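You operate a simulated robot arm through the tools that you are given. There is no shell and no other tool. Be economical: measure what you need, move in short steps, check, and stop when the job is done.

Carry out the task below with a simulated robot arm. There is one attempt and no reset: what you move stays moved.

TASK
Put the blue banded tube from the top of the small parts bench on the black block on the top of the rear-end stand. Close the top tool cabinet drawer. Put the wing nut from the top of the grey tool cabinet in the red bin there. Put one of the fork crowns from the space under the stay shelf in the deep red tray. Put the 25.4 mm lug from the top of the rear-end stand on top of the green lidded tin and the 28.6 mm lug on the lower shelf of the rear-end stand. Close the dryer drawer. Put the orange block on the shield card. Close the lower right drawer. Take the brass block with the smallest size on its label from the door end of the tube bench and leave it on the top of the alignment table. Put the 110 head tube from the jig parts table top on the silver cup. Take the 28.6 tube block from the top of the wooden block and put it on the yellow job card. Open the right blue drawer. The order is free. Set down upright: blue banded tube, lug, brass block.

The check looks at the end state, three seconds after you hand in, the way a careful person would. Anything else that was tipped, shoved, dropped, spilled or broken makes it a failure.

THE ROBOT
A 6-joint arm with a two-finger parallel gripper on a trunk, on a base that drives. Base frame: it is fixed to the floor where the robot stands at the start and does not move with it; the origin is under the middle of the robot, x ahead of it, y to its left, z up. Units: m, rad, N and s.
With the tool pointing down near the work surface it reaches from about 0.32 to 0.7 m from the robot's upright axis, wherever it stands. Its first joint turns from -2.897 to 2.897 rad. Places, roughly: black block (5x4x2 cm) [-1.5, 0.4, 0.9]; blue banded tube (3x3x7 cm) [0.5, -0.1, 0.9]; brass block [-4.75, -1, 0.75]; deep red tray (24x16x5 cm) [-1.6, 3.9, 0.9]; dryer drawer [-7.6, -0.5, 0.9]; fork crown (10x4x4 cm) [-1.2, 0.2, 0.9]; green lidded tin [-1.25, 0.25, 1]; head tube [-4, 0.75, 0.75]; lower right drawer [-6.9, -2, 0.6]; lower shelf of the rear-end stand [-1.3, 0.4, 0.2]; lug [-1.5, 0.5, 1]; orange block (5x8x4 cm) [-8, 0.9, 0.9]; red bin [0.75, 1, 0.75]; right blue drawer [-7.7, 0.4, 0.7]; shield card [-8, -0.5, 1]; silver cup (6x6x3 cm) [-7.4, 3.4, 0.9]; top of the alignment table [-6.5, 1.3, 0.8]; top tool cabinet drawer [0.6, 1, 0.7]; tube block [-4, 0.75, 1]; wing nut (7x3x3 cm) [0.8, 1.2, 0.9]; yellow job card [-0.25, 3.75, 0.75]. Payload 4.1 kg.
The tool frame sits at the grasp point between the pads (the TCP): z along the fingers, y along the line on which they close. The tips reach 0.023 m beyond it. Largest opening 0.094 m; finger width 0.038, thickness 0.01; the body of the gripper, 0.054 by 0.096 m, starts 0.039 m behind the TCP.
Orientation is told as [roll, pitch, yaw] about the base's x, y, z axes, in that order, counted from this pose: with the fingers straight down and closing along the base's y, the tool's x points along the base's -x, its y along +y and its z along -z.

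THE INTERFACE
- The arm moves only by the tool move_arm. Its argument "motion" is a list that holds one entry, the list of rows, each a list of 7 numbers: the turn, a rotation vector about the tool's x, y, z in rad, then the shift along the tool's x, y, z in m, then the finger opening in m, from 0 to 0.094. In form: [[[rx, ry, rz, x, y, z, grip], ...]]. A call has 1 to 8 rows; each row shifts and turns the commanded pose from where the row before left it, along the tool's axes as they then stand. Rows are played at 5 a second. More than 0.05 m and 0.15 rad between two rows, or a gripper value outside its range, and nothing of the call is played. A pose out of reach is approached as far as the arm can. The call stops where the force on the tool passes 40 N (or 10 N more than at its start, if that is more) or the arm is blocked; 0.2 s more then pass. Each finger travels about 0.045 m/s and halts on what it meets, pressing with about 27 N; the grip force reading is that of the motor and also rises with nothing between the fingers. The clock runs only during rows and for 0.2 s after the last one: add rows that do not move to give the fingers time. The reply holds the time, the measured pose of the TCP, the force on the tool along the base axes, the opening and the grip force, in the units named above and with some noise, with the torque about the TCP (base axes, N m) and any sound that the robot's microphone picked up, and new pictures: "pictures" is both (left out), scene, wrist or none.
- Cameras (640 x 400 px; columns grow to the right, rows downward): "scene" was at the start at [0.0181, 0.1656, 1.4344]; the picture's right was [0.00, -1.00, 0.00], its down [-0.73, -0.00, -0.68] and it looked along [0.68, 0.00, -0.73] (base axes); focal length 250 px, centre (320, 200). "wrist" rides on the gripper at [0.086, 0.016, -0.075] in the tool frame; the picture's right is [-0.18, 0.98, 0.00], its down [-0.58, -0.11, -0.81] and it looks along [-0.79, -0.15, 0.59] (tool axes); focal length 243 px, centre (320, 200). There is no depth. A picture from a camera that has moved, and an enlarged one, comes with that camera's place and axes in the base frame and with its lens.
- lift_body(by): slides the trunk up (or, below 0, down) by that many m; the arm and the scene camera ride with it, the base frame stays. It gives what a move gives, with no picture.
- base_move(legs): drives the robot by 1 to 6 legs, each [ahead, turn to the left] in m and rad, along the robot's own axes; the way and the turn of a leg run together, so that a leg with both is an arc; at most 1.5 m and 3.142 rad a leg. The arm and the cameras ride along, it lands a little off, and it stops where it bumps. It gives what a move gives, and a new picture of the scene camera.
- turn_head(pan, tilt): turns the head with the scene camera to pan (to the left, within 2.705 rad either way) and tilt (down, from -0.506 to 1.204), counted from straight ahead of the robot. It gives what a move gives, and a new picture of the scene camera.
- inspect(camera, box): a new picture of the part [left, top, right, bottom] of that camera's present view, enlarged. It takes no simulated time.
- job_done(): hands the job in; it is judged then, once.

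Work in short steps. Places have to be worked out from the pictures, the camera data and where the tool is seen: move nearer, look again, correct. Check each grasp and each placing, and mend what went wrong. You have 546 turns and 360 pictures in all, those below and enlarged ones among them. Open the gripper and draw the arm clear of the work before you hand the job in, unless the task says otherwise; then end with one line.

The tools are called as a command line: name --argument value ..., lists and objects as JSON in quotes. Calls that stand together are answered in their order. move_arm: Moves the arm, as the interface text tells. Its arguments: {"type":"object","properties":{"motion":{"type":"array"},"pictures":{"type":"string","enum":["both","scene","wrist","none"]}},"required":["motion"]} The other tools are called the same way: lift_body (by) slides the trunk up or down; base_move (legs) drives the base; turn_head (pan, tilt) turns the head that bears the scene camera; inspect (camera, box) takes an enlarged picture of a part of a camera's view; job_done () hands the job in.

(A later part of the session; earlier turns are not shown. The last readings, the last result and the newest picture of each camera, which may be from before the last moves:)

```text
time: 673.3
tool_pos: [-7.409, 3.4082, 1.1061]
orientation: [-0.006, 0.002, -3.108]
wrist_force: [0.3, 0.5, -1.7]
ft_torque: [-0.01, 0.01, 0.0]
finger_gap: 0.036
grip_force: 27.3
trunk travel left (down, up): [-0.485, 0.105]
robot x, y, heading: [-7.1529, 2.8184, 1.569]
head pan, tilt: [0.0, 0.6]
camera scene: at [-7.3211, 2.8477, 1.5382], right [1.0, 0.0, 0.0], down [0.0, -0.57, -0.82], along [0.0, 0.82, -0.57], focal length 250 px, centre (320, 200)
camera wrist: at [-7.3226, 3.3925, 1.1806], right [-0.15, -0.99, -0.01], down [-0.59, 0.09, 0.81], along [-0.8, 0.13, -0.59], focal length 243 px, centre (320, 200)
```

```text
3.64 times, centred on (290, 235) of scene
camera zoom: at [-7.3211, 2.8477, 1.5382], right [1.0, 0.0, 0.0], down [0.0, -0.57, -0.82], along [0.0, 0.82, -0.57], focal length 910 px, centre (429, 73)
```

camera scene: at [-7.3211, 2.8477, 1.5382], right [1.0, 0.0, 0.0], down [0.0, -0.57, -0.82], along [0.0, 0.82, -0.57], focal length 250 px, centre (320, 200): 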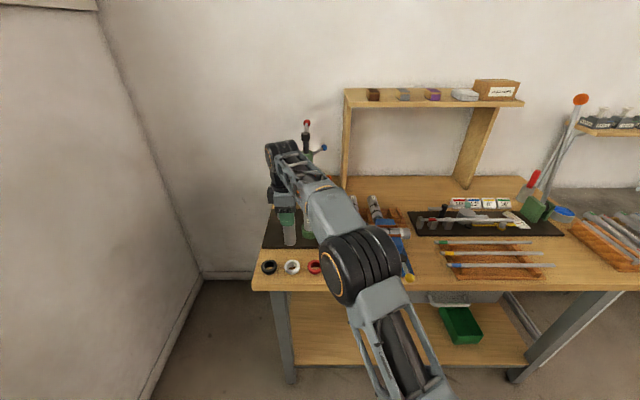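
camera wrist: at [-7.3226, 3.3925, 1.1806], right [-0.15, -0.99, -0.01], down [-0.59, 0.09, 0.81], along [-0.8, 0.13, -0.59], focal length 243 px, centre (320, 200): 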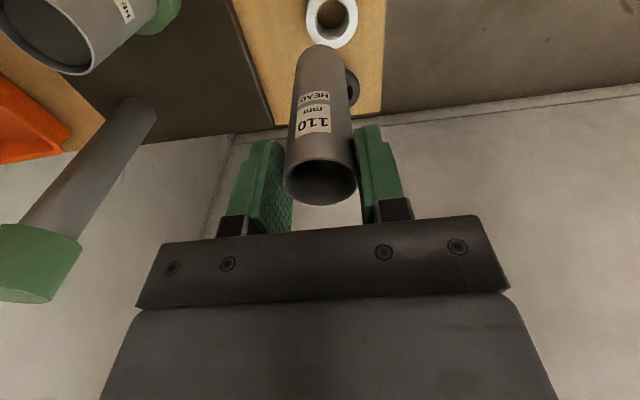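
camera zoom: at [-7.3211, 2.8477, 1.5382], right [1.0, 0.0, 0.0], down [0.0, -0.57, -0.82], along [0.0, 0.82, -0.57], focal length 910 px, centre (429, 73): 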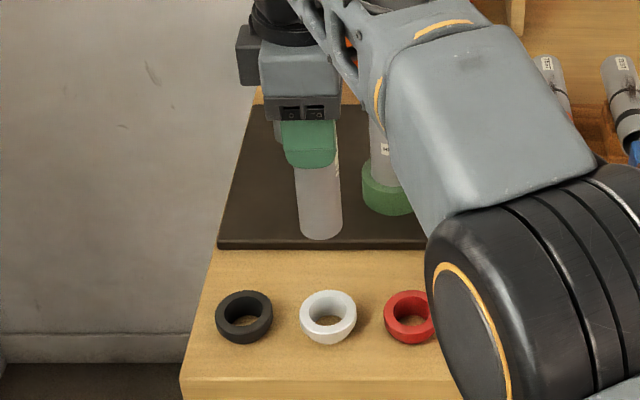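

The cup reads (-7.412, 3.401). I'll fine-tune and lower to just above it.

move_arm --motion '[[[0, 0, 0, -0.003, 0.006, 0.03, 0.02], [0, 0, 0, 0, 0, 0.03, 0.02], [0, 0, 0, 0, 0, 0.025, 0.02], [0, 0, 0, 0, 0, 0, 0.02]]]' --pictures "wrist"

inspect --camera "scene" --box '[260, 220, 330, 290]'

```text
time: 674.3
tool_pos: [-7.4115, 3.4011, 1.0194]
orientation: [-0.005, 0.001, -3.112]
wrist_force: [-0.1, -0.5, -0.8]
ft_torque: [0.01, -0.01, -0.03]
finger_gap: 0.036
grip_force: 27.4
trunk travel left (down, up): [-0.485, 0.105]
robot x, y, heading: [-7.1528, 2.8201, 1.573]
head pan, tilt: [0.0, 0.6]
camera wrist: at [-7.3249, 3.387, 1.0933], right [-0.15, -0.99, -0.01], down [-0.59, 0.09, 0.81], along [-0.8, 0.13, -0.59], focal length 243 px, centre (320, 200)
```

wrist: 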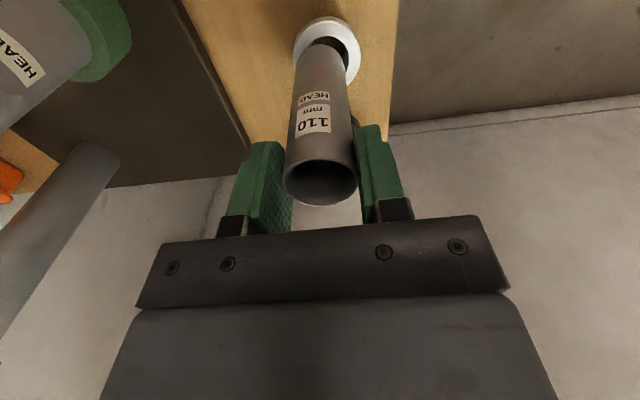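

```text
5.71 times, centred on (295, 255) of scene
camera zoom: at [-7.3213, 2.8477, 1.5382], right [1.0, 0.0, 0.0], down [0.0, -0.57, -0.82], along [0.0, 0.82, -0.57], focal length 1430 px, centre (463, -114)
```

zoom: 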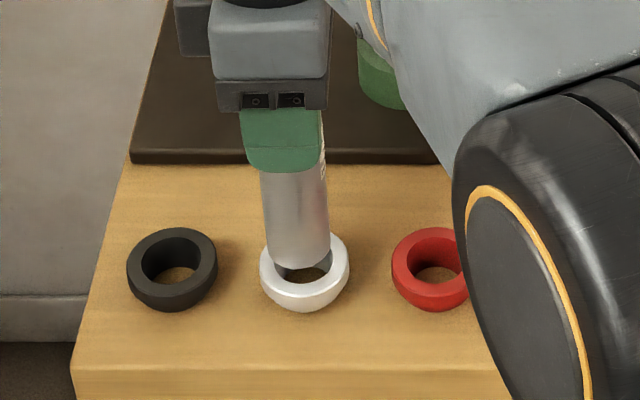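

The tube bottom is about 1 cm above the cup, aligned. Lowering gently.

move_arm --motion '[[[0, 0, 0, 0, 0, 0.004, 0.02], [0, 0, 0, 0, 0, 0.003, 0.02], [0, 0, 0, 0, 0, 0, 0.02]]]' --pictures "none"

inspect --camera "scene" --box '[270, 230, 320, 280]'

inspect --camera "wrist" --box '[270, 0, 370, 100]'

```text
time: 675.1
tool_pos: [-7.4127, 3.4013, 1.0135]
orientation: [-0.005, 0.001, -3.11]
wrist_force: [-0.9, -0.4, -1.3]
ft_torque: [-0.02, 0.0, 0.02]
finger_gap: 0.0359
grip_force: 26.3
trunk travel left (down, up): [-0.485, 0.105]
robot x, y, heading: [-7.1516, 2.8213, 1.565]
head pan, tilt: [0.0, 0.6]
```

```text
8.00 times, centred on (295, 255) of scene
camera zoom: at [-7.3212, 2.8476, 1.5382], right [1.0, 0.0, 0.0], down [0.0, -0.56, -0.83], along [0.0, 0.83, -0.56], focal length 2002 px, centre (520, -240)
```

zoom: 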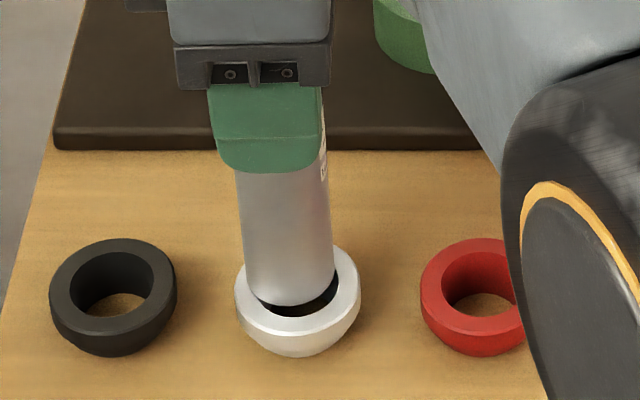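

```text
4.00 times, centred on (320, 50) of wrist
camera zoom: at [-7.3254, 3.3872, 1.0873], right [-0.15, -0.99, -0.01], down [-0.59, 0.09, 0.81], along [-0.8, 0.13, -0.59], focal length 970 px, centre (320, 800)
```

zoom: 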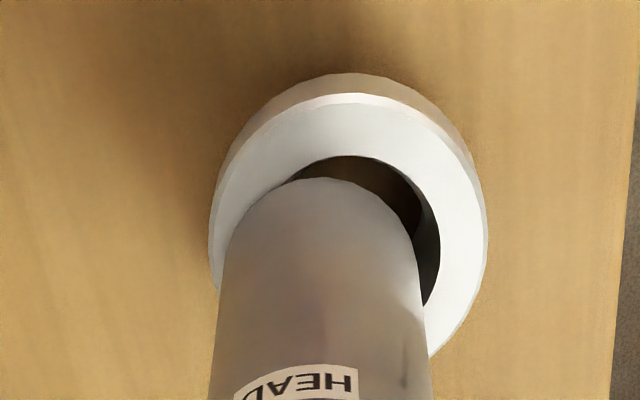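

The views show the tube is a few mm off toward -x/+y, so I'll correct by 4 mm each and look again.

move_arm --motion '[[[0, 0, 0, 0.004, 0.004, 0, 0.02], [0, 0, 0, 0, 0, 0.002, 0.02], [0, 0, 0, 0, 0, 0, 0.02]]]' --pictures "none"

inspect --camera "scene" --box '[270, 230, 320, 280]'

inspect --camera "wrist" --box '[270, 0, 370, 100]'

```text
time: 675.9
tool_pos: [-7.4089, 3.3972, 1.0113]
orientation: [-0.006, 0.002, -3.11]
wrist_force: [-0.7, -1.1, 4.9]
ft_torque: [-0.15, 0.09, -0.03]
finger_gap: 0.0362
grip_force: 26.6
trunk travel left (down, up): [-0.485, 0.105]
robot x, y, heading: [-7.1574, 2.817, 1.564]
head pan, tilt: [0.0, 0.6]
```

```text
8.00 times, centred on (295, 255) of scene
camera zoom: at [-7.3211, 2.847, 1.5383], right [1.0, 0.0, 0.0], down [0.0, -0.56, -0.83], along [0.0, 0.83, -0.56], focal length 2002 px, centre (520, -240)
```

zoom: 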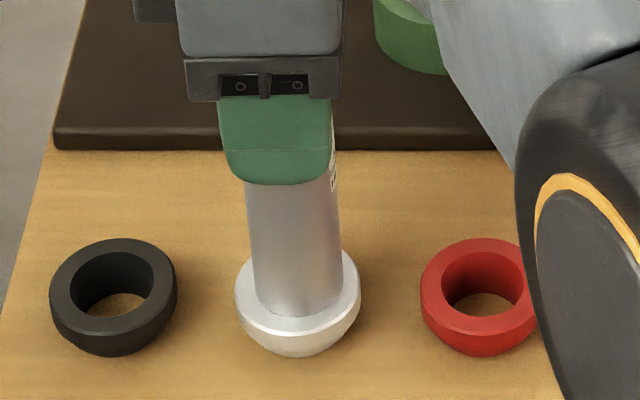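

```text
4.00 times, centred on (320, 50) of wrist
camera zoom: at [-7.3213, 3.382, 1.0863], right [-0.15, -0.99, -0.01], down [-0.59, 0.09, 0.81], along [-0.8, 0.13, -0.59], focal length 970 px, centre (320, 800)
```

zoom: 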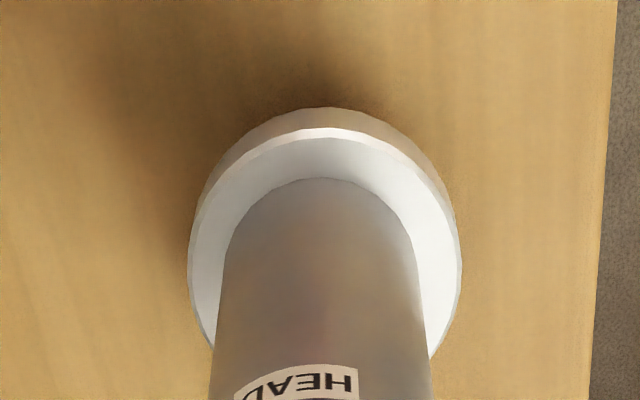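

Seated and centred with light contact. Releasing and rising slowly.

move_arm --motion '[[[0, 0, 0, 0, 0, 0, 0.038], [0, 0, 0, 0, 0, 0, 0.046], [0, 0, 0, 0, 0, 0, 0.06], [0, 0, 0, 0, 0, -0.02, 0.06], [0, 0, 0, 0, 0, -0.04, 0.06], [0, 0, 0, 0, 0, -0.045, 0.06], [0, 0, 0, 0, 0, -0.02, 0.06]]]' --pictures "wrist"

inspect --camera "scene" --box '[250, 190, 340, 290]'

```text
time: 677.5
tool_pos: [-7.4089, 3.3964, 1.1364]
orientation: [-0.004, 0.002, -3.11]
wrist_force: [-0.9, 0.0, -0.6]
ft_torque: [0.02, 0.0, 0.01]
finger_gap: 0.0599
grip_force: 0.0
trunk travel left (down, up): [-0.485, 0.105]
robot x, y, heading: [-7.1515, 2.8201, 1.573]
head pan, tilt: [0.0, 0.6]
camera wrist: at [-7.3222, 3.3817, 1.2098], right [-0.15, -0.99, -0.01], down [-0.59, 0.09, 0.81], along [-0.8, 0.13, -0.59], focal length 243 px, centre (320, 200)
```

wrist: 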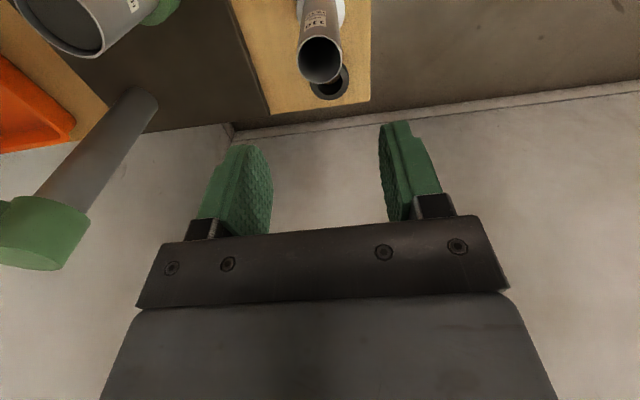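

```text
4.00 times, centred on (295, 240) of scene
camera zoom: at [-7.3211, 2.8474, 1.5382], right [1.0, 0.0, 0.0], down [0.0, -0.56, -0.83], along [0.0, 0.83, -0.56], focal length 1001 px, centre (420, 40)
```

zoom: 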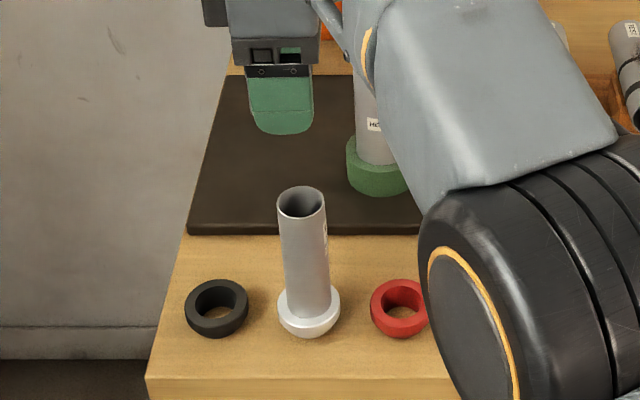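

The head tube stands on the silver cup. Last job: the orange block. I'll retract, then look at the west bench from the north.

move_arm --motion '[[[0, 0, 0, 0.045, 0.01, 0, 0.06], [0, 0, 0, 0.045, 0.01, 0, 0.06], [0, 0, 0, 0.045, 0.01, 0, 0.06], [0, 0, 0, 0.045, 0.01, 0, 0.06], [0, 0, 0, 0.045, 0.02, 0, 0.06], [0, 0, 0, 0.03, 0.03, 0, 0.06], [0, 0, 0, 0, 0.045, 0, 0.06]]]' --pictures "none"

turn_head --pan 2.6 --tilt 0.5

```text
time: 679.1
tool_pos: [-7.1487, 3.2712, 1.134]
orientation: [-0.005, 0.001, -3.111]
wrist_force: [0.3, -0.7, -0.3]
ft_torque: [-0.02, -0.02, -0.02]
finger_gap: 0.0596
grip_force: 0.1
trunk travel left (down, up): [-0.485, 0.105]
robot x, y, heading: [-7.1539, 2.8202, 1.565]
head pan, tilt: [0.0, 0.6]
```

```text
time: 681.5
tool_pos: [-7.1493, 3.2705, 1.1361]
orientation: [-0.007, 0.001, -3.109]
wrist_force: [0.1, -0.5, 0.0]
ft_torque: [-0.05, 0.0, -0.03]
finger_gap: 0.0599
grip_force: 0.0
trunk travel left (down, up): [-0.485, 0.105]
robot x, y, heading: [-7.1591, 2.8205, 1.574]
head pan, tilt: [2.601, 0.499]
camera scene: at [-7.3682, 2.6812, 1.5473], right [-0.86, 0.52, 0.0], down [0.25, 0.41, -0.88], along [-0.45, -0.75, -0.48], focal length 250 px, centre (320, 200)
```

scene: 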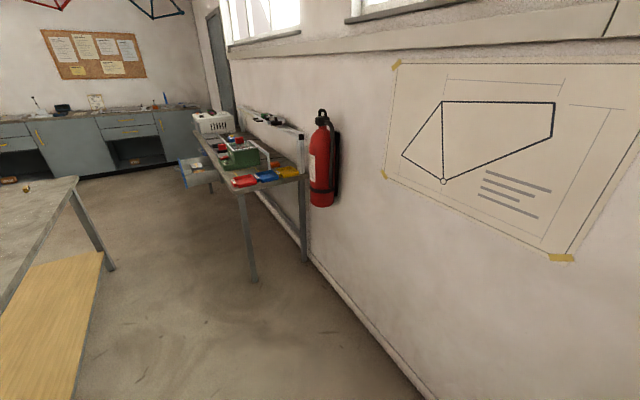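

inspect --camera "scene" --box '[170, 100, 330, 210]'

```text
3.64 times, centred on (250, 155) of scene
camera zoom: at [-7.3682, 2.6812, 1.5473], right [-0.86, 0.52, 0.0], down [0.25, 0.41, -0.88], along [-0.45, -0.75, -0.48], focal length 910 px, centre (574, 364)
```

zoom: 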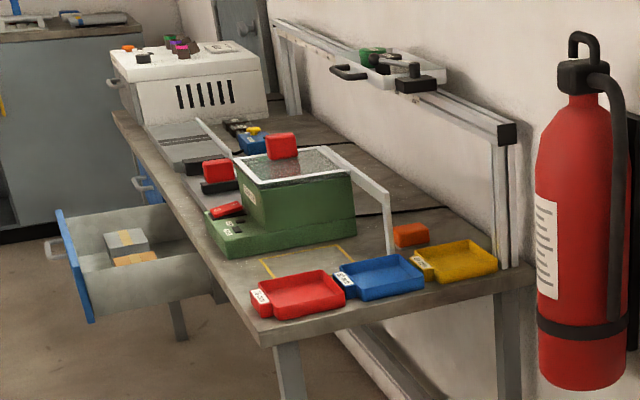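

The orange block is behind the tumbler beside the yellow tray, around (-7.97, 1.05). I'll move to the north end of that bench for a closer look.

base_move --legs '[[-0.55, 0], [0, 2.5]]'

turn_head --pan 0.0 --tilt 0.6

inspect --camera "scene" --box '[160, 60, 480, 300]'

```text
time: 690.5
tool_pos: [-7.4339, 1.9213, 1.1335]
orientation: [-0.004, 0.002, -0.622]
wrist_force: [-0.5, 0.0, 0.2]
ft_torque: [-0.02, -0.02, -0.01]
finger_gap: 0.0599
grip_force: 0.0
trunk travel left (down, up): [-0.485, 0.105]
robot x, y, heading: [-7.1567, 2.2773, -2.228]
head pan, tilt: [2.601, 0.499]
camera scene: at [-6.9039, 2.255, 1.5473], right [0.37, -0.93, 0.0], down [-0.45, -0.17, -0.88], along [0.82, 0.32, -0.48], focal length 250 px, centre (320, 200)
```

scene: 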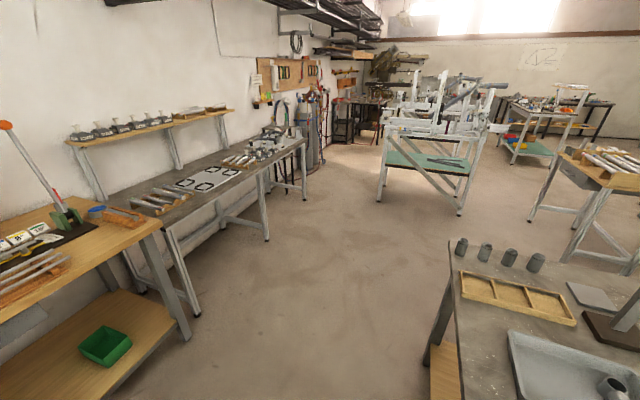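

```text
time: 692.8
tool_pos: [-7.4344, 1.9216, 1.1338]
orientation: [-0.004, 0.001, -0.622]
wrist_force: [0.5, 0.5, 0.1]
ft_torque: [0.01, 0.01, -0.02]
finger_gap: 0.06
grip_force: 0.1
trunk travel left (down, up): [-0.485, 0.105]
robot x, y, heading: [-7.153, 2.278, -2.228]
head pan, tilt: [0.0, 0.6]
camera scene: at [-7.0425, 2.1517, 1.5382], right [-0.79, 0.61, 0.0], down [0.34, 0.45, -0.83], along [-0.5, -0.65, -0.56], focal length 250 px, centre (320, 200)
```

scene: 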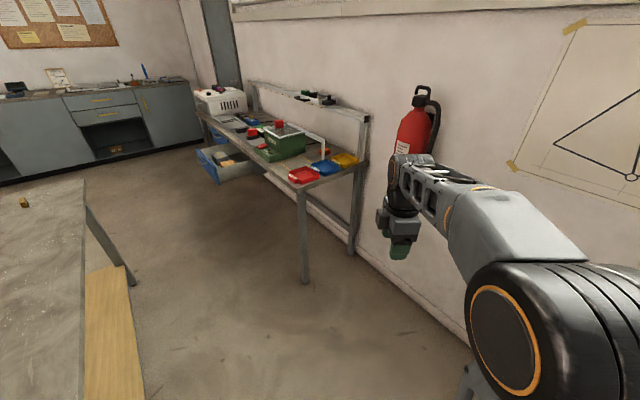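

```text
1.67 times, centred on (320, 180) of scene
camera zoom: at [-7.0425, 2.1517, 1.5382], right [-0.79, 0.61, 0.0], down [0.34, 0.45, -0.83], along [-0.5, -0.65, -0.56], focal length 417 px, centre (320, 233)
```

zoom: 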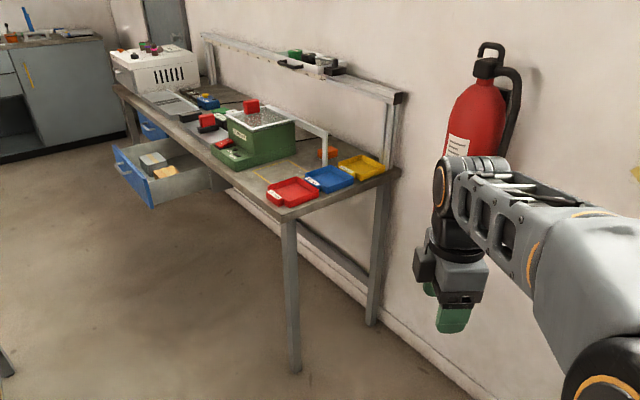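

inspect --camera "scene" --box '[270, 110, 370, 190]'

```text
5.00 times, centred on (320, 150) of scene
camera zoom: at [-7.0425, 2.1517, 1.5382], right [-0.79, 0.61, 0.0], down [0.34, 0.45, -0.83], along [-0.5, -0.65, -0.56], focal length 1251 px, centre (320, 450)
```

zoom: 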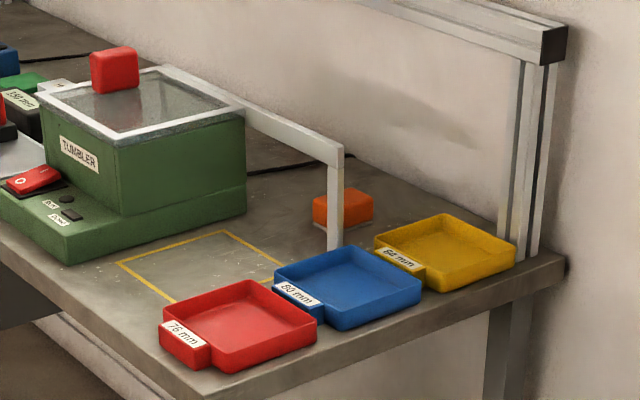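

The orange block sits behind a low rail (x≈-7.93, z≈1.0) west of the tumbler area, so a vertical grasp closing along y with the camera on the west side should fit. I'll go down the aisle and face west there.

base_move --legs '[[0, 0.65], [1.27, 0]]'

```text
time: 700.9
tool_pos: [-7.2192, 0.5629, 1.1332]
orientation: [-0.005, 0.003, -0.008]
wrist_force: [0.8, -0.4, 0.1]
ft_torque: [0.04, -0.01, 0.0]
finger_gap: 0.0597
grip_force: 0.0
trunk travel left (down, up): [-0.485, 0.105]
robot x, y, heading: [-7.195, 1.0173, -1.619]
head pan, tilt: [0.0, 0.6]
camera scene: at [-7.0326, 0.9783, 1.5382], right [-1.0, 0.04, 0.0], down [0.02, 0.56, -0.83], along [-0.03, -0.82, -0.56], focal length 250 px, centre (320, 200)
```

scene: 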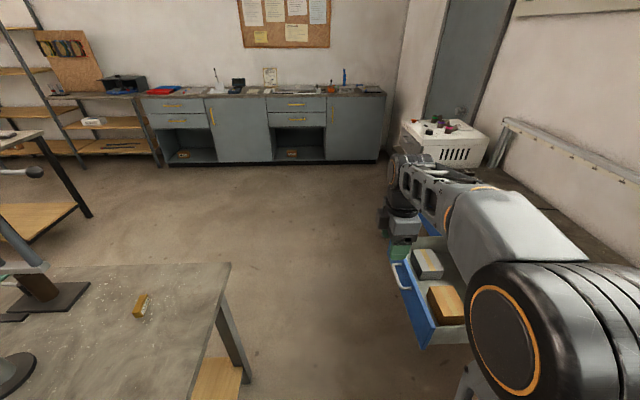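

The tool yaw is already right with the base facing south. I'll sidle the base closer to the bench at x≈-7.32 so the arm can reach to its right.

base_move --legs '[[-0.3, 0], [0, -0.35], [0.37, 0], [0, 0.4]]'

turn_head --pan -1.4 --tilt 0.7

```text
time: 707.2
tool_pos: [-7.3208, 0.5167, 1.1334]
orientation: [-0.005, 0.001, 0.051]
wrist_force: [0.2, 0.4, 0.0]
ft_torque: [0.03, 0.0, 0.05]
finger_gap: 0.06
grip_force: 0.1
trunk travel left (down, up): [-0.485, 0.105]
robot x, y, heading: [-7.3261, 0.9657, -1.548]
head pan, tilt: [0.0, 0.6]
camera scene: at [-7.1598, 0.9426, 1.5382], right [-1.0, -0.02, 0.0], down [-0.01, 0.56, -0.83], along [0.02, -0.82, -0.56], focal length 250 px, centre (320, 200)
```

scene: 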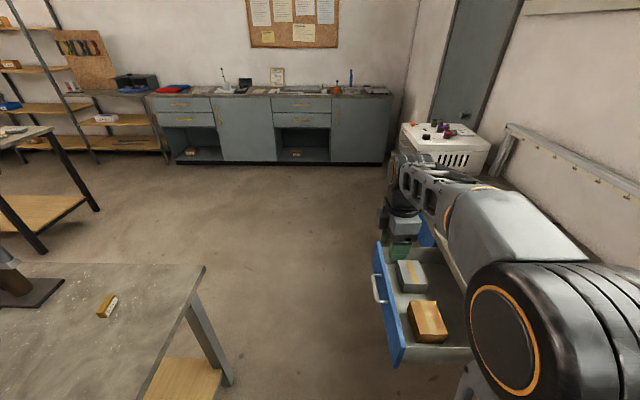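

```text
time: 708.8
tool_pos: [-7.3216, 0.5168, 1.1339]
orientation: [-0.005, 0.002, 0.052]
wrist_force: [0.8, 0.4, 0.8]
ft_torque: [0.02, 0.0, 0.02]
finger_gap: 0.0599
grip_force: 0.1
trunk travel left (down, up): [-0.485, 0.105]
robot x, y, heading: [-7.3257, 0.9698, -1.556]
head pan, tilt: [-1.4, 0.7]
camera scene: at [-7.245, 1.0148, 1.5296], right [-0.19, 0.98, 0.0], down [0.63, 0.12, -0.77], along [-0.75, -0.15, -0.64], focal length 250 px, centre (320, 200)
```

scene: 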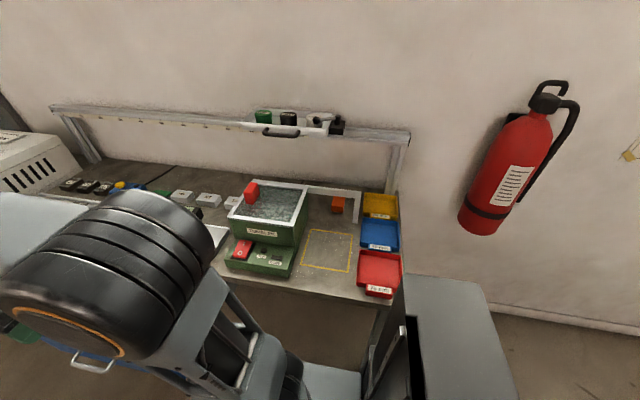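

inspect --camera "scene" --box '[220, 160, 420, 300]'

```text
2.86 times, centred on (320, 230) of scene
camera zoom: at [-7.245, 1.0148, 1.5296], right [-0.19, 0.98, 0.0], down [0.63, 0.12, -0.77], along [-0.75, -0.15, -0.64], focal length 715 px, centre (320, 114)
```

zoom: 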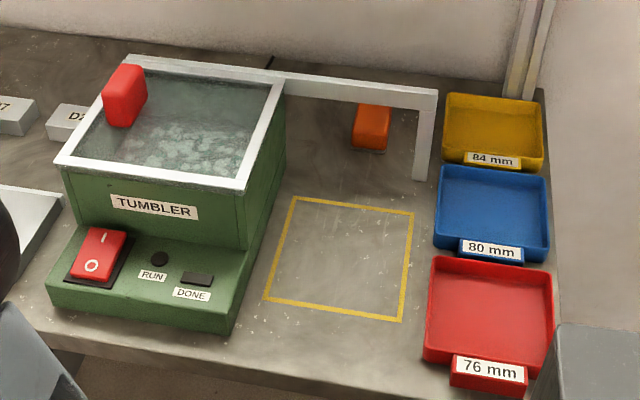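

Now it's clear: the block (8 cm along x, 5 cm along y) is at about (-8.01, 0.936) behind the rail. I'll grasp vertically closing along x so the camera stays clear of the rail and the wall bar. First I raise the trunk and turn the tool.

lift_body --by 0.1

move_arm --motion '[[[0, 0, 0.15, 0, 0, 0, 0.08], [0, 0, 0.15, 0, 0, 0, 0.09], [0, 0, 0.15, 0, 0, 0, 0.09], [0, 0, 0.15, 0, 0, 0, 0.09], [0, 0, 0.15, 0, 0, 0, 0.09], [0, 0, 0.15, 0, 0, 0, 0.09], [0, 0, 0.15, 0, 0, 0, 0.09], [0, 0, 0.15, 0, 0, 0, 0.09]]]' --pictures "none"

move_arm --motion '[[[0, 0, 0.15, 0, 0, 0, 0.09], [0, 0, 0.15, 0, 0, 0, 0.09], [0, 0, 0.12, 0, 0, 0, 0.09], [0, 0, 0, 0.04, -0.02, 0, 0.09], [0, 0, 0, 0.04, -0.02, 0, 0.09], [0, 0, 0, 0.04, -0.02, 0, 0.09]]]' --pictures "none"

```text
time: 710.1
tool_pos: [-7.3223, 0.517, 1.2343]
orientation: [-0.006, 0.002, 0.051]
wrist_force: [-0.4, -0.1, 0.2]
ft_torque: [0.03, -0.03, -0.01]
finger_gap: 0.0598
grip_force: 0.0
trunk travel left (down, up): [-0.585, 0.005]
robot x, y, heading: [-7.3294, 0.9705, -1.55]
head pan, tilt: [-1.4, 0.7]
```

```text
time: 711.9
tool_pos: [-7.3214, 0.516, 1.2348]
orientation: [-0.003, -0.004, -1.15]
wrist_force: [0.5, -0.1, 0.3]
ft_torque: [-0.01, -0.03, 0.0]
finger_gap: 0.0899
grip_force: 0.1
trunk travel left (down, up): [-0.585, 0.005]
robot x, y, heading: [-7.3256, 0.9679, -1.552]
head pan, tilt: [-1.4, 0.7]
```

```text
time: 713.3
tool_pos: [-7.3812, 0.6381, 1.2358]
orientation: [-0.001, -0.007, -1.566]
wrist_force: [-0.3, -0.1, 1.2]
ft_torque: [0.02, -0.05, 0.01]
finger_gap: 0.0901
grip_force: 0.0
trunk travel left (down, up): [-0.585, 0.005]
robot x, y, heading: [-7.3257, 0.9683, -1.55]
head pan, tilt: [-1.4, 0.7]
```

move_arm --motion '[[[0, 0, 0, 0.005, -0.045, 0, 0.09], [0, 0, 0, 0.01, -0.045, 0, 0.09], [0, 0, 0, 0.01, -0.045, 0, 0.09], [0, 0, 0, 0.012, -0.045, 0, 0.09], [0, 0, 0, 0.015, -0.045, 0, 0.09], [0, 0, 0, 0.015, -0.045, 0, 0.09], [0, 0, 0, 0.015, -0.045, 0, 0.09], [0, 0, 0, 0.02, -0.045, 0, 0.09]]]' --pictures "none"

move_arm --motion '[[[0, 0, 0, 0.03, -0.038, 0, 0.09], [0, 0, 0, 0.03, -0.038, 0, 0.09], [0, 0, 0, 0.03, -0.038, 0, 0.09], [0, 0, 0, 0.03, -0.038, 0, 0.09], [0, 0, 0, 0.03, -0.038, 0, 0.09], [0, 0, 0, 0.03, -0.038, 0, 0.09]]]' --pictures "both"

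```text
time: 715.1
tool_pos: [-7.7463, 0.7376, 1.2351]
orientation: [-0.001, -0.004, -1.566]
wrist_force: [-0.5, 0.8, -1.2]
ft_torque: [-0.02, 0.01, 0.04]
finger_gap: 0.09
grip_force: 0.2
trunk travel left (down, up): [-0.585, 0.005]
robot x, y, heading: [-7.3277, 0.9674, -1.549]
head pan, tilt: [-1.4, 0.7]
```

```text
time: 716.5
tool_pos: [-7.9322, 0.9071, 1.2192]
orientation: [0.002, -0.004, -1.568]
wrist_force: [-1.2, -1.0, 1.0]
ft_torque: [-0.02, -0.08, -0.02]
finger_gap: 0.0901
grip_force: 0.0
out of reach, approached as far as the arm can: row 5, 6
trunk travel left (down, up): [-0.585, 0.005]
robot x, y, heading: [-7.3256, 0.9703, -1.549]
head pan, tilt: [-1.4, 0.7]
camera scene: at [-7.2478, 1.0142, 1.6298], right [-0.19, 0.98, 0.0], down [0.63, 0.12, -0.76], along [-0.75, -0.14, -0.65], focal length 250 px, centre (320, 200)
camera wrist: at [-7.916, 0.9924, 1.2936], right [0.98, -0.18, 0.0], down [-0.11, -0.58, 0.81], along [-0.14, -0.8, -0.59], focal length 243 px, centre (320, 200)
```

scene: 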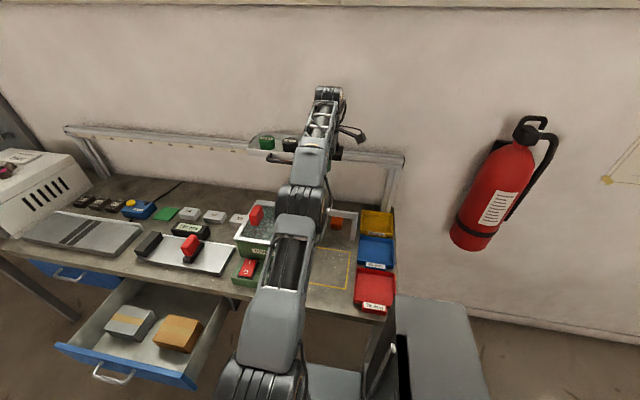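
wrist: 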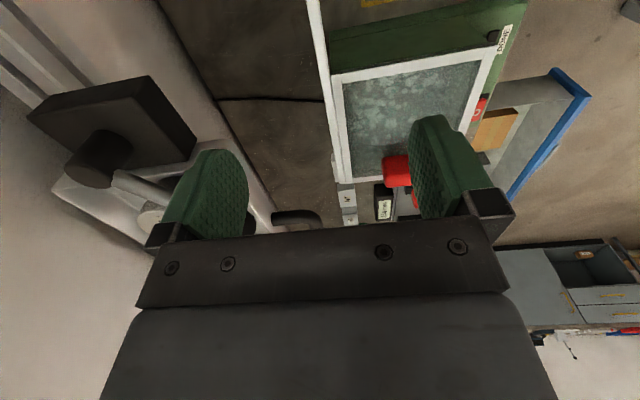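

A tray on the wall bar overhangs the block, so a vertical grasp won't fit. Instead I'll come from the east under the rail with a steeply tilted tool, grip the block's east end, and pull it out. First retreat east and re-orient.

move_arm --motion '[[[0, 0, 0, 0, 0.045, 0, 0.07], [0, 0, 0, 0, 0.045, 0, 0.07], [0, 0, 0, 0.02, 0.045, 0, 0.07], [0, 0, 0, 0.02, 0.045, 0, 0.07], [0, 0, 0.15, 0, 0, 0, 0.07], [0, 0, 0.15, 0, 0, 0, 0.07], [0, 0, 0.15, 0, 0, 0, 0.07], [0, 0, 0.15, 0, 0, 0, 0.07]]]' --pictures "none"

move_arm --motion '[[[0, 0, 0.15, 0, 0, 0, 0.07], [0, 0, 0.15, 0, 0, 0, 0.07], [0, 0, 0.15, 0, 0, 0, 0.07], [0, 0, 0.15, 0, 0, 0, 0.07], [0, 0, 0.15, 0, 0, 0, 0.07], [0, 0, 0.15, 0, 0, 0, 0.07], [0, 0, 0.07, 0, 0, 0, 0.07]]]' --pictures "none"

move_arm --motion '[[[0, -0.15, 0, 0, 0, 0, 0.07], [0, -0.15, 0, 0, 0, 0, 0.07], [0, -0.15, 0, 0, 0, 0, 0.07], [0, -0.15, 0, 0, 0, 0, 0.07], [0, -0.15, 0, 0, 0, 0, 0.07]]]' --pictures "both"

```text
time: 718.3
tool_pos: [-7.748, 0.9493, 1.2173]
orientation: [0.001, -0.004, -2.169]
wrist_force: [0.0, 0.0, 0.3]
ft_torque: [0.01, -0.06, -0.01]
finger_gap: 0.0699
grip_force: 0.0
trunk travel left (down, up): [-0.585, 0.005]
robot x, y, heading: [-7.3251, 0.9691, -1.551]
head pan, tilt: [-1.4, 0.7]
```

```text
time: 719.9
tool_pos: [-7.7482, 0.9497, 1.2192]
orientation: [0.004, -0.001, -3.138]
wrist_force: [-0.3, 0.4, 1.1]
ft_torque: [0.02, 0.01, 0.02]
finger_gap: 0.0701
grip_force: 0.2
trunk travel left (down, up): [-0.585, 0.005]
robot x, y, heading: [-7.3286, 0.9675, -1.552]
head pan, tilt: [-1.4, 0.7]
```

```text
time: 721.1
tool_pos: [-7.7493, 0.9508, 1.2187]
orientation: [0.007, -0.754, 3.142]
wrist_force: [0.0, -0.4, 0.2]
ft_torque: [0.0, 0.04, 0.02]
finger_gap: 0.0699
grip_force: 0.0
trunk travel left (down, up): [-0.585, 0.005]
robot x, y, heading: [-7.327, 0.9679, -1.555]
head pan, tilt: [-1.4, 0.7]
camera scene: at [-7.2449, 1.0149, 1.6296], right [-0.19, 0.98, 0.0], down [0.63, 0.12, -0.77], along [-0.75, -0.14, -0.64], focal length 250 px, centre (320, 200)
camera wrist: at [-7.6347, 0.9336, 1.2149], right [-0.13, -0.98, 0.13], down [0.13, 0.11, 0.99], along [-0.98, 0.15, 0.11], focal length 243 px, centre (320, 200)
```

scene: 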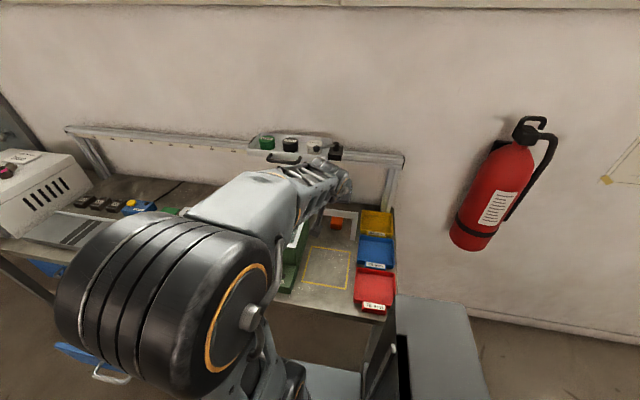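
wrist: 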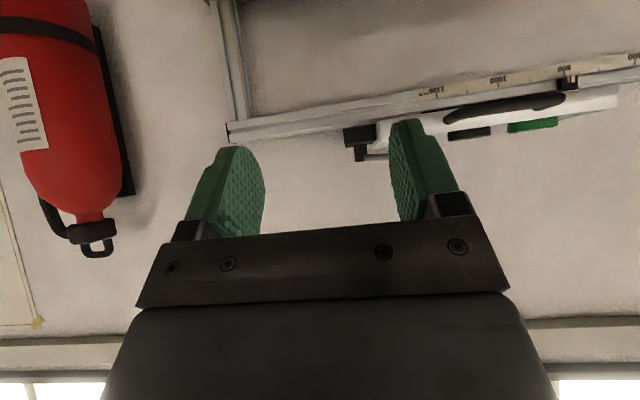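

The orientation is good. I'll go to the start of the tilted approach line.

move_arm --motion '[[[0, 0, 0, 0.0236, 0.005, 0.0304, 0.07], [0, 0, 0, 0.0236, 0.005, 0.0304, 0.07], [0, 0, 0, 0.0236, 0.005, 0.0304, 0.07], [0, 0, 0, 0, 0, 0.04, 0.07], [0, 0, 0, 0, 0, 0.04, 0.07]]]' --pictures "both"

inspect --camera "scene" --box '[280, 170, 420, 270]'

```text
time: 722.3
tool_pos: [-7.8154, 0.9346, 1.0523]
orientation: [-0.002, -0.751, -3.126]
wrist_force: [0.3, -0.3, -0.6]
ft_torque: [-0.01, 0.0, -0.01]
finger_gap: 0.0699
grip_force: 0.1
out of reach, approached as far as the arm can: row 3
trunk travel left (down, up): [-0.585, 0.005]
robot x, y, heading: [-7.326, 0.9667, -1.554]
head pan, tilt: [-1.4, 0.7]
camera scene: at [-7.2461, 1.0149, 1.6297], right [-0.19, 0.98, 0.0], down [0.63, 0.12, -0.76], along [-0.75, -0.14, -0.64], focal length 250 px, centre (320, 200)
camera wrist: at [-7.7011, 0.918, 1.048], right [-0.12, -0.98, 0.12], down [0.12, 0.11, 0.99], along [-0.99, 0.13, 0.11], focal length 243 px, centre (320, 200)
```

scene: 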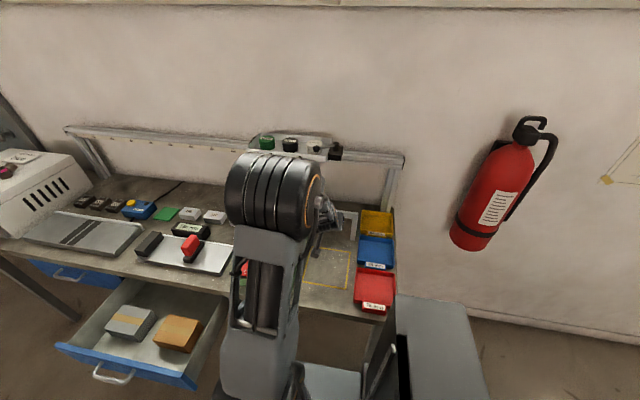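
wrist: 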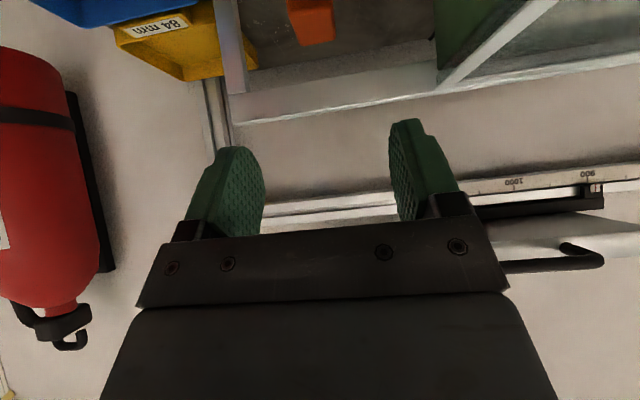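

```text
4.00 times, centred on (350, 220) of scene
camera zoom: at [-7.2461, 1.0149, 1.6297], right [-0.19, 0.98, 0.0], down [0.63, 0.12, -0.76], along [-0.75, -0.14, -0.64], focal length 1001 px, centre (200, 120)
```

zoom: 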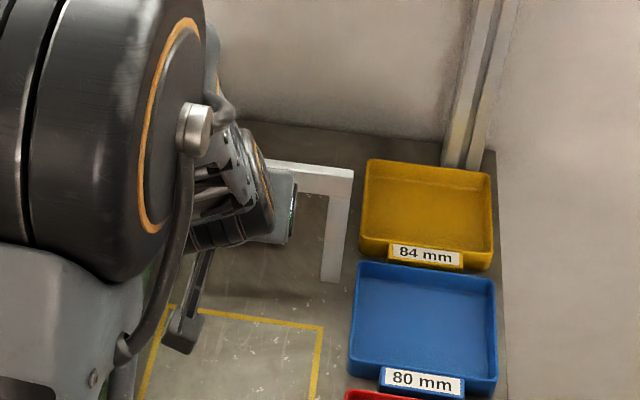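

The block is dead ahead at (-8.007, 0.939). I'll advance half way along the tool axis and check.

move_arm --motion '[[[0, 0, 0, 0.001, -0.001, 0.04, 0.07], [0, 0, 0, 0.001, -0.001, 0.04, 0.07], [0, 0, 0, 0.001, -0.001, 0.03, 0.07], [0, 0, 0, 0, 0, 0, 0.07]]]' --pictures "wrist"

inspect --camera "scene" --box '[280, 170, 420, 270]'

```text
time: 723.3
tool_pos: [-7.8878, 0.9339, 0.974]
orientation: [0.01, -0.752, -3.141]
wrist_force: [0.0, -0.7, -0.3]
ft_torque: [0.01, 0.0, 0.03]
finger_gap: 0.07
grip_force: 0.0
trunk travel left (down, up): [-0.585, 0.005]
robot x, y, heading: [-7.3283, 0.9665, -1.551]
head pan, tilt: [-1.4, 0.7]
camera wrist: at [-7.7743, 0.9173, 0.9688], right [-0.13, -0.98, 0.13], down [0.12, 0.12, 0.99], along [-0.98, 0.14, 0.11], focal length 243 px, centre (320, 200)
```

wrist: 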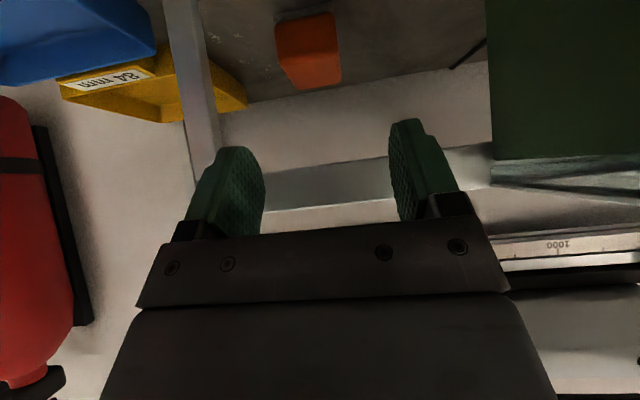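

```text
4.00 times, centred on (350, 220) of scene
camera zoom: at [-7.2454, 1.0149, 1.6296], right [-0.19, 0.98, 0.0], down [0.63, 0.12, -0.76], along [-0.75, -0.14, -0.64], focal length 1001 px, centre (200, 120)
```

zoom: 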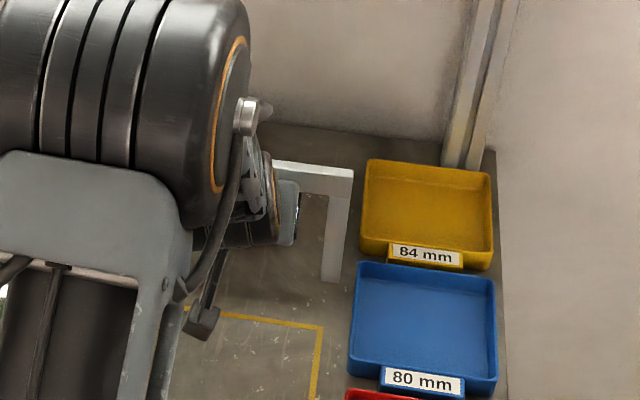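

The rail's underside is at about z 0.967. I'll steepen the tilt slightly, lower to z≈0.887 in front of the rail, then check before sliding under.

move_arm --motion '[[[0, -0.05, 0, 0, 0, 0, 0.07], [0, 0, 0, 0.0208, -0.004, 0.0202, 0.07], [0, 0, 0, 0.0208, 0, 0.0202, 0.07], [0, 0, 0, 0.018, 0, 0.0172, 0.07], [0, 0, 0, 0, 0, 0, 0.07]]]' --pictures "wrist"

inspect --camera "scene" --box '[280, 170, 420, 270]'

```text
time: 724.5
tool_pos: [-7.8919, 0.9586, 0.8932]
orientation: [0.019, -0.799, -3.141]
wrist_force: [-0.7, 0.4, -0.5]
ft_torque: [0.02, 0.01, 0.02]
finger_gap: 0.0702
grip_force: 0.1
out of reach, approached as far as the arm can: row 1, 2, 3, 4
trunk travel left (down, up): [-0.585, 0.005]
robot x, y, heading: [-7.3214, 0.969, -1.556]
head pan, tilt: [-1.4, 0.7]
camera wrist: at [-7.7778, 0.9427, 0.8835], right [-0.12, -0.98, 0.14], down [0.17, 0.12, 0.98], along [-0.98, 0.14, 0.15], focal length 243 px, centre (320, 200)
```

wrist: 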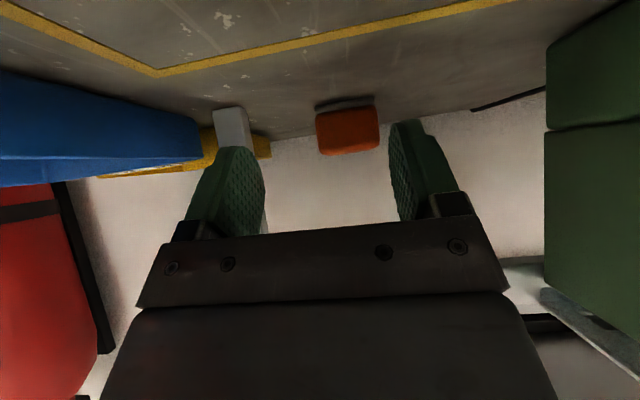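

```text
4.00 times, centred on (350, 220) of scene
camera zoom: at [-7.2454, 1.0149, 1.6296], right [-0.19, 0.98, 0.0], down [0.63, 0.12, -0.76], along [-0.75, -0.14, -0.64], focal length 1001 px, centre (200, 120)
```

zoom: 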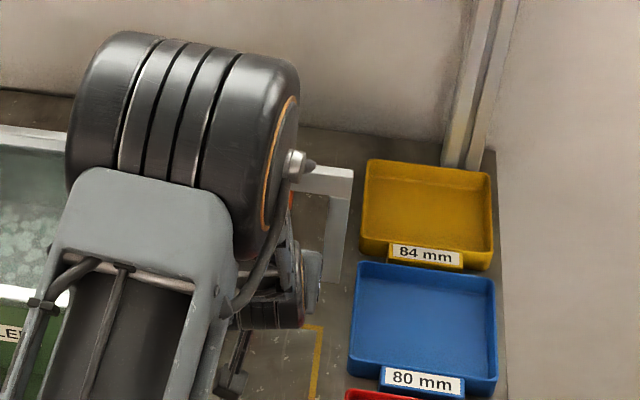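

The pose got clipped because the trunk is high. I'll raise the tool straight up, lower the trunk, and come back.

move_arm --motion '[[[0, 0, 0, -0.034, 0, -0.034, 0.07], [0, 0, 0, -0.034, 0, -0.034, 0.07], [0, 0, 0, -0.034, 0, -0.034, 0.07], [0, 0, 0, -0.034, 0.01, -0.034, 0.07]]]' --pictures "none"

lift_body --by -0.12

```text
time: 725.5
tool_pos: [-7.8862, 0.9462, 1.086]
orientation: [0.01, -0.803, 3.133]
wrist_force: [-0.8, 0.5, -0.8]
ft_torque: [0.01, 0.02, -0.04]
finger_gap: 0.07
grip_force: 0.1
trunk travel left (down, up): [-0.585, 0.005]
robot x, y, heading: [-7.326, 0.9682, -1.55]
head pan, tilt: [-1.4, 0.7]
```

```text
time: 727.0
tool_pos: [-7.8871, 0.9458, 0.967]
orientation: [0.008, -0.8, 3.141]
wrist_force: [0.9, 0.6, -0.4]
ft_torque: [0.0, -0.03, 0.01]
finger_gap: 0.07
grip_force: 0.0
trunk travel left (down, up): [-0.465, 0.125]
robot x, y, heading: [-7.3237, 0.968, -1.554]
head pan, tilt: [-1.4, 0.7]
```

lift_body --by -0.079

move_arm --motion '[[[0, 0, 0, 0, 0.005, 0, 0.07], [0, 0, 0, 0, 0, 0, 0.07]]]' --pictures "wrist"

```text
time: 728.2
tool_pos: [-7.8857, 0.9479, 0.888]
orientation: [0.006, -0.803, 3.142]
wrist_force: [0.2, -0.5, 0.3]
ft_torque: [0.01, -0.04, 0.01]
finger_gap: 0.07
grip_force: 0.1
trunk travel left (down, up): [-0.386, 0.204]
robot x, y, heading: [-7.3276, 0.9693, -1.552]
head pan, tilt: [-1.4, 0.7]
```

```text
time: 728.8
tool_pos: [-7.8851, 0.9415, 0.8879]
orientation: [0.007, -0.802, 3.142]
wrist_force: [0.1, 0.0, -0.1]
ft_torque: [-0.01, 0.0, 0.01]
finger_gap: 0.0699
grip_force: 0.1
trunk travel left (down, up): [-0.386, 0.204]
robot x, y, heading: [-7.3262, 0.9665, -1.549]
head pan, tilt: [-1.4, 0.7]
camera wrist: at [-7.7716, 0.9244, 0.8777], right [-0.12, -0.98, 0.14], down [0.17, 0.11, 0.98], along [-0.98, 0.14, 0.16], focal length 243 px, centre (320, 200)
```

wrist: 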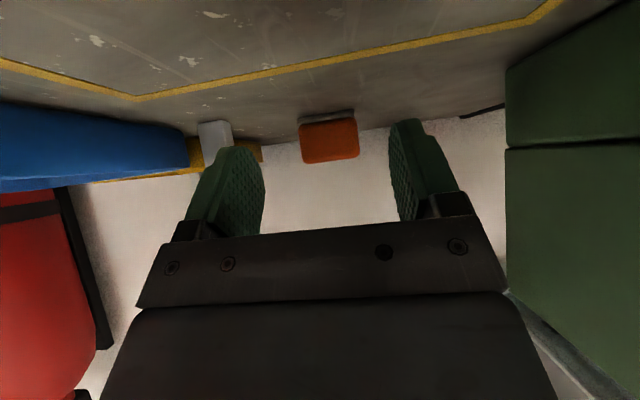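

Block centred. I'll slide west under the rail, first 4 cm.

move_arm --motion '[[[0, 0, 0, -0.014, 0, 0.0143, 0.07], [0, 0, 0, -0.014, 0, 0.0143, 0.07], [0, 0, 0, 0, 0, 0, 0.07]]]' --pictures "wrist"

inspect --camera "scene" --box '[260, 150, 440, 290]'

```text
time: 729.6
tool_pos: [-7.9263, 0.9396, 0.8876]
orientation: [0.007, -0.801, -3.143]
wrist_force: [1.1, 0.2, 1.1]
ft_torque: [0.0, -0.03, -0.06]
finger_gap: 0.07
grip_force: 0.0
trunk travel left (down, up): [-0.386, 0.204]
robot x, y, heading: [-7.3185, 0.9677, -1.548]
head pan, tilt: [-1.4, 0.7]
camera wrist: at [-7.8132, 0.9233, 0.8777], right [-0.12, -0.98, 0.14], down [0.17, 0.11, 0.98], along [-0.98, 0.14, 0.16], focal length 243 px, centre (320, 200)
```

wrist: 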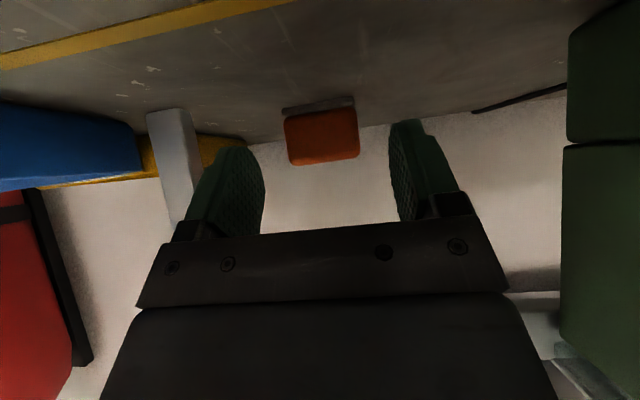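

```text
2.86 times, centred on (350, 220) of scene
camera zoom: at [-7.2454, 1.0149, 1.4306], right [-0.19, 0.98, 0.0], down [0.63, 0.12, -0.76], along [-0.75, -0.14, -0.64], focal length 715 px, centre (234, 143)
```

zoom: 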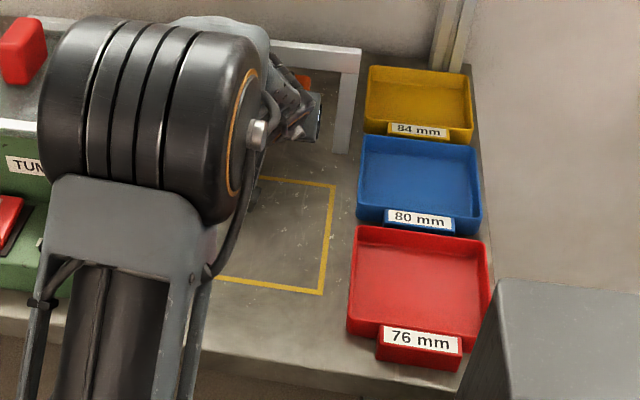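

The block's east face is about 3 cm beyond the fingertips. I'll advance the final 4 cm and close.

move_arm --motion '[[[0, 0, 0, -0.014, 0, 0.0143, 0.07], [0, 0, 0, -0.0139, 0, 0.0144, 0.07], [0, 0, 0, 0, 0, 0, 0.07]]]' --pictures "wrist"

```text
time: 730.1
tool_pos: [-7.9465, 0.9409, 0.8788]
orientation: [0.012, -0.777, 3.141]
wrist_force: [-0.1, 0.2, -1.0]
ft_torque: [-0.01, 0.08, -0.02]
finger_gap: 0.0701
grip_force: 0.0
trunk travel left (down, up): [-0.386, 0.204]
robot x, y, heading: [-7.3238, 0.9669, -1.555]
head pan, tilt: [-1.4, 0.7]
stopped in row 2: the force on the tool passed its limit (the readings are from after the stop); the commanded pose is now the measured one
camera wrist: at [-7.8331, 0.9241, 0.8713], right [-0.12, -0.98, 0.14], down [0.15, 0.12, 0.98], along [-0.98, 0.14, 0.13], focal length 243 px, centre (320, 200)
```

wrist: 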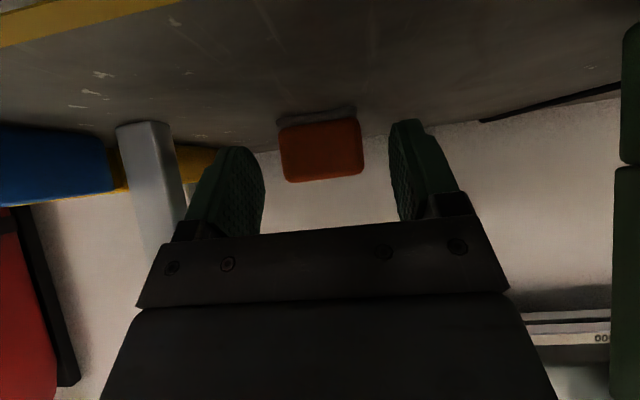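

Something touched, most likely the hand against the rail. I'll back out 3 cm, flatten the tilt to about 0.92 rad, and retry a little higher.

move_arm --motion '[[[0, 0, 0, 0.0214, 0, -0.021, 0.07], [0, -0.07, 0, 0, 0, 0, 0.07], [0, -0.07, 0, -0.0103, 0, -0.0079, 0.07], [0, 0, 0, 0, 0, 0, 0.07]]]' --pictures "wrist"

```text
time: 731.1
tool_pos: [-7.9167, 0.9395, 0.8844]
orientation: [0.028, -0.812, 3.141]
wrist_force: [-0.2, 0.6, -0.5]
ft_torque: [-0.03, -0.01, 0.0]
finger_gap: 0.07
grip_force: 0.0
out of reach, approached as far as the arm can: row 2, 3
trunk travel left (down, up): [-0.386, 0.204]
robot x, y, heading: [-7.3235, 0.9679, -1.55]
head pan, tilt: [-1.4, 0.7]
camera wrist: at [-7.8026, 0.9233, 0.8727], right [-0.11, -0.98, 0.15], down [0.18, 0.13, 0.97], along [-0.98, 0.13, 0.17], focal length 243 px, centre (320, 200)
```

wrist: 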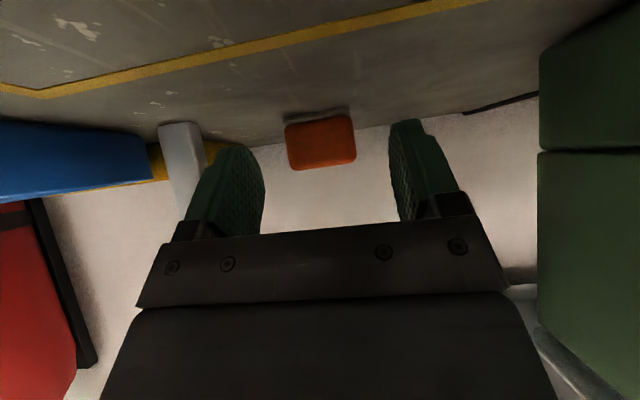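

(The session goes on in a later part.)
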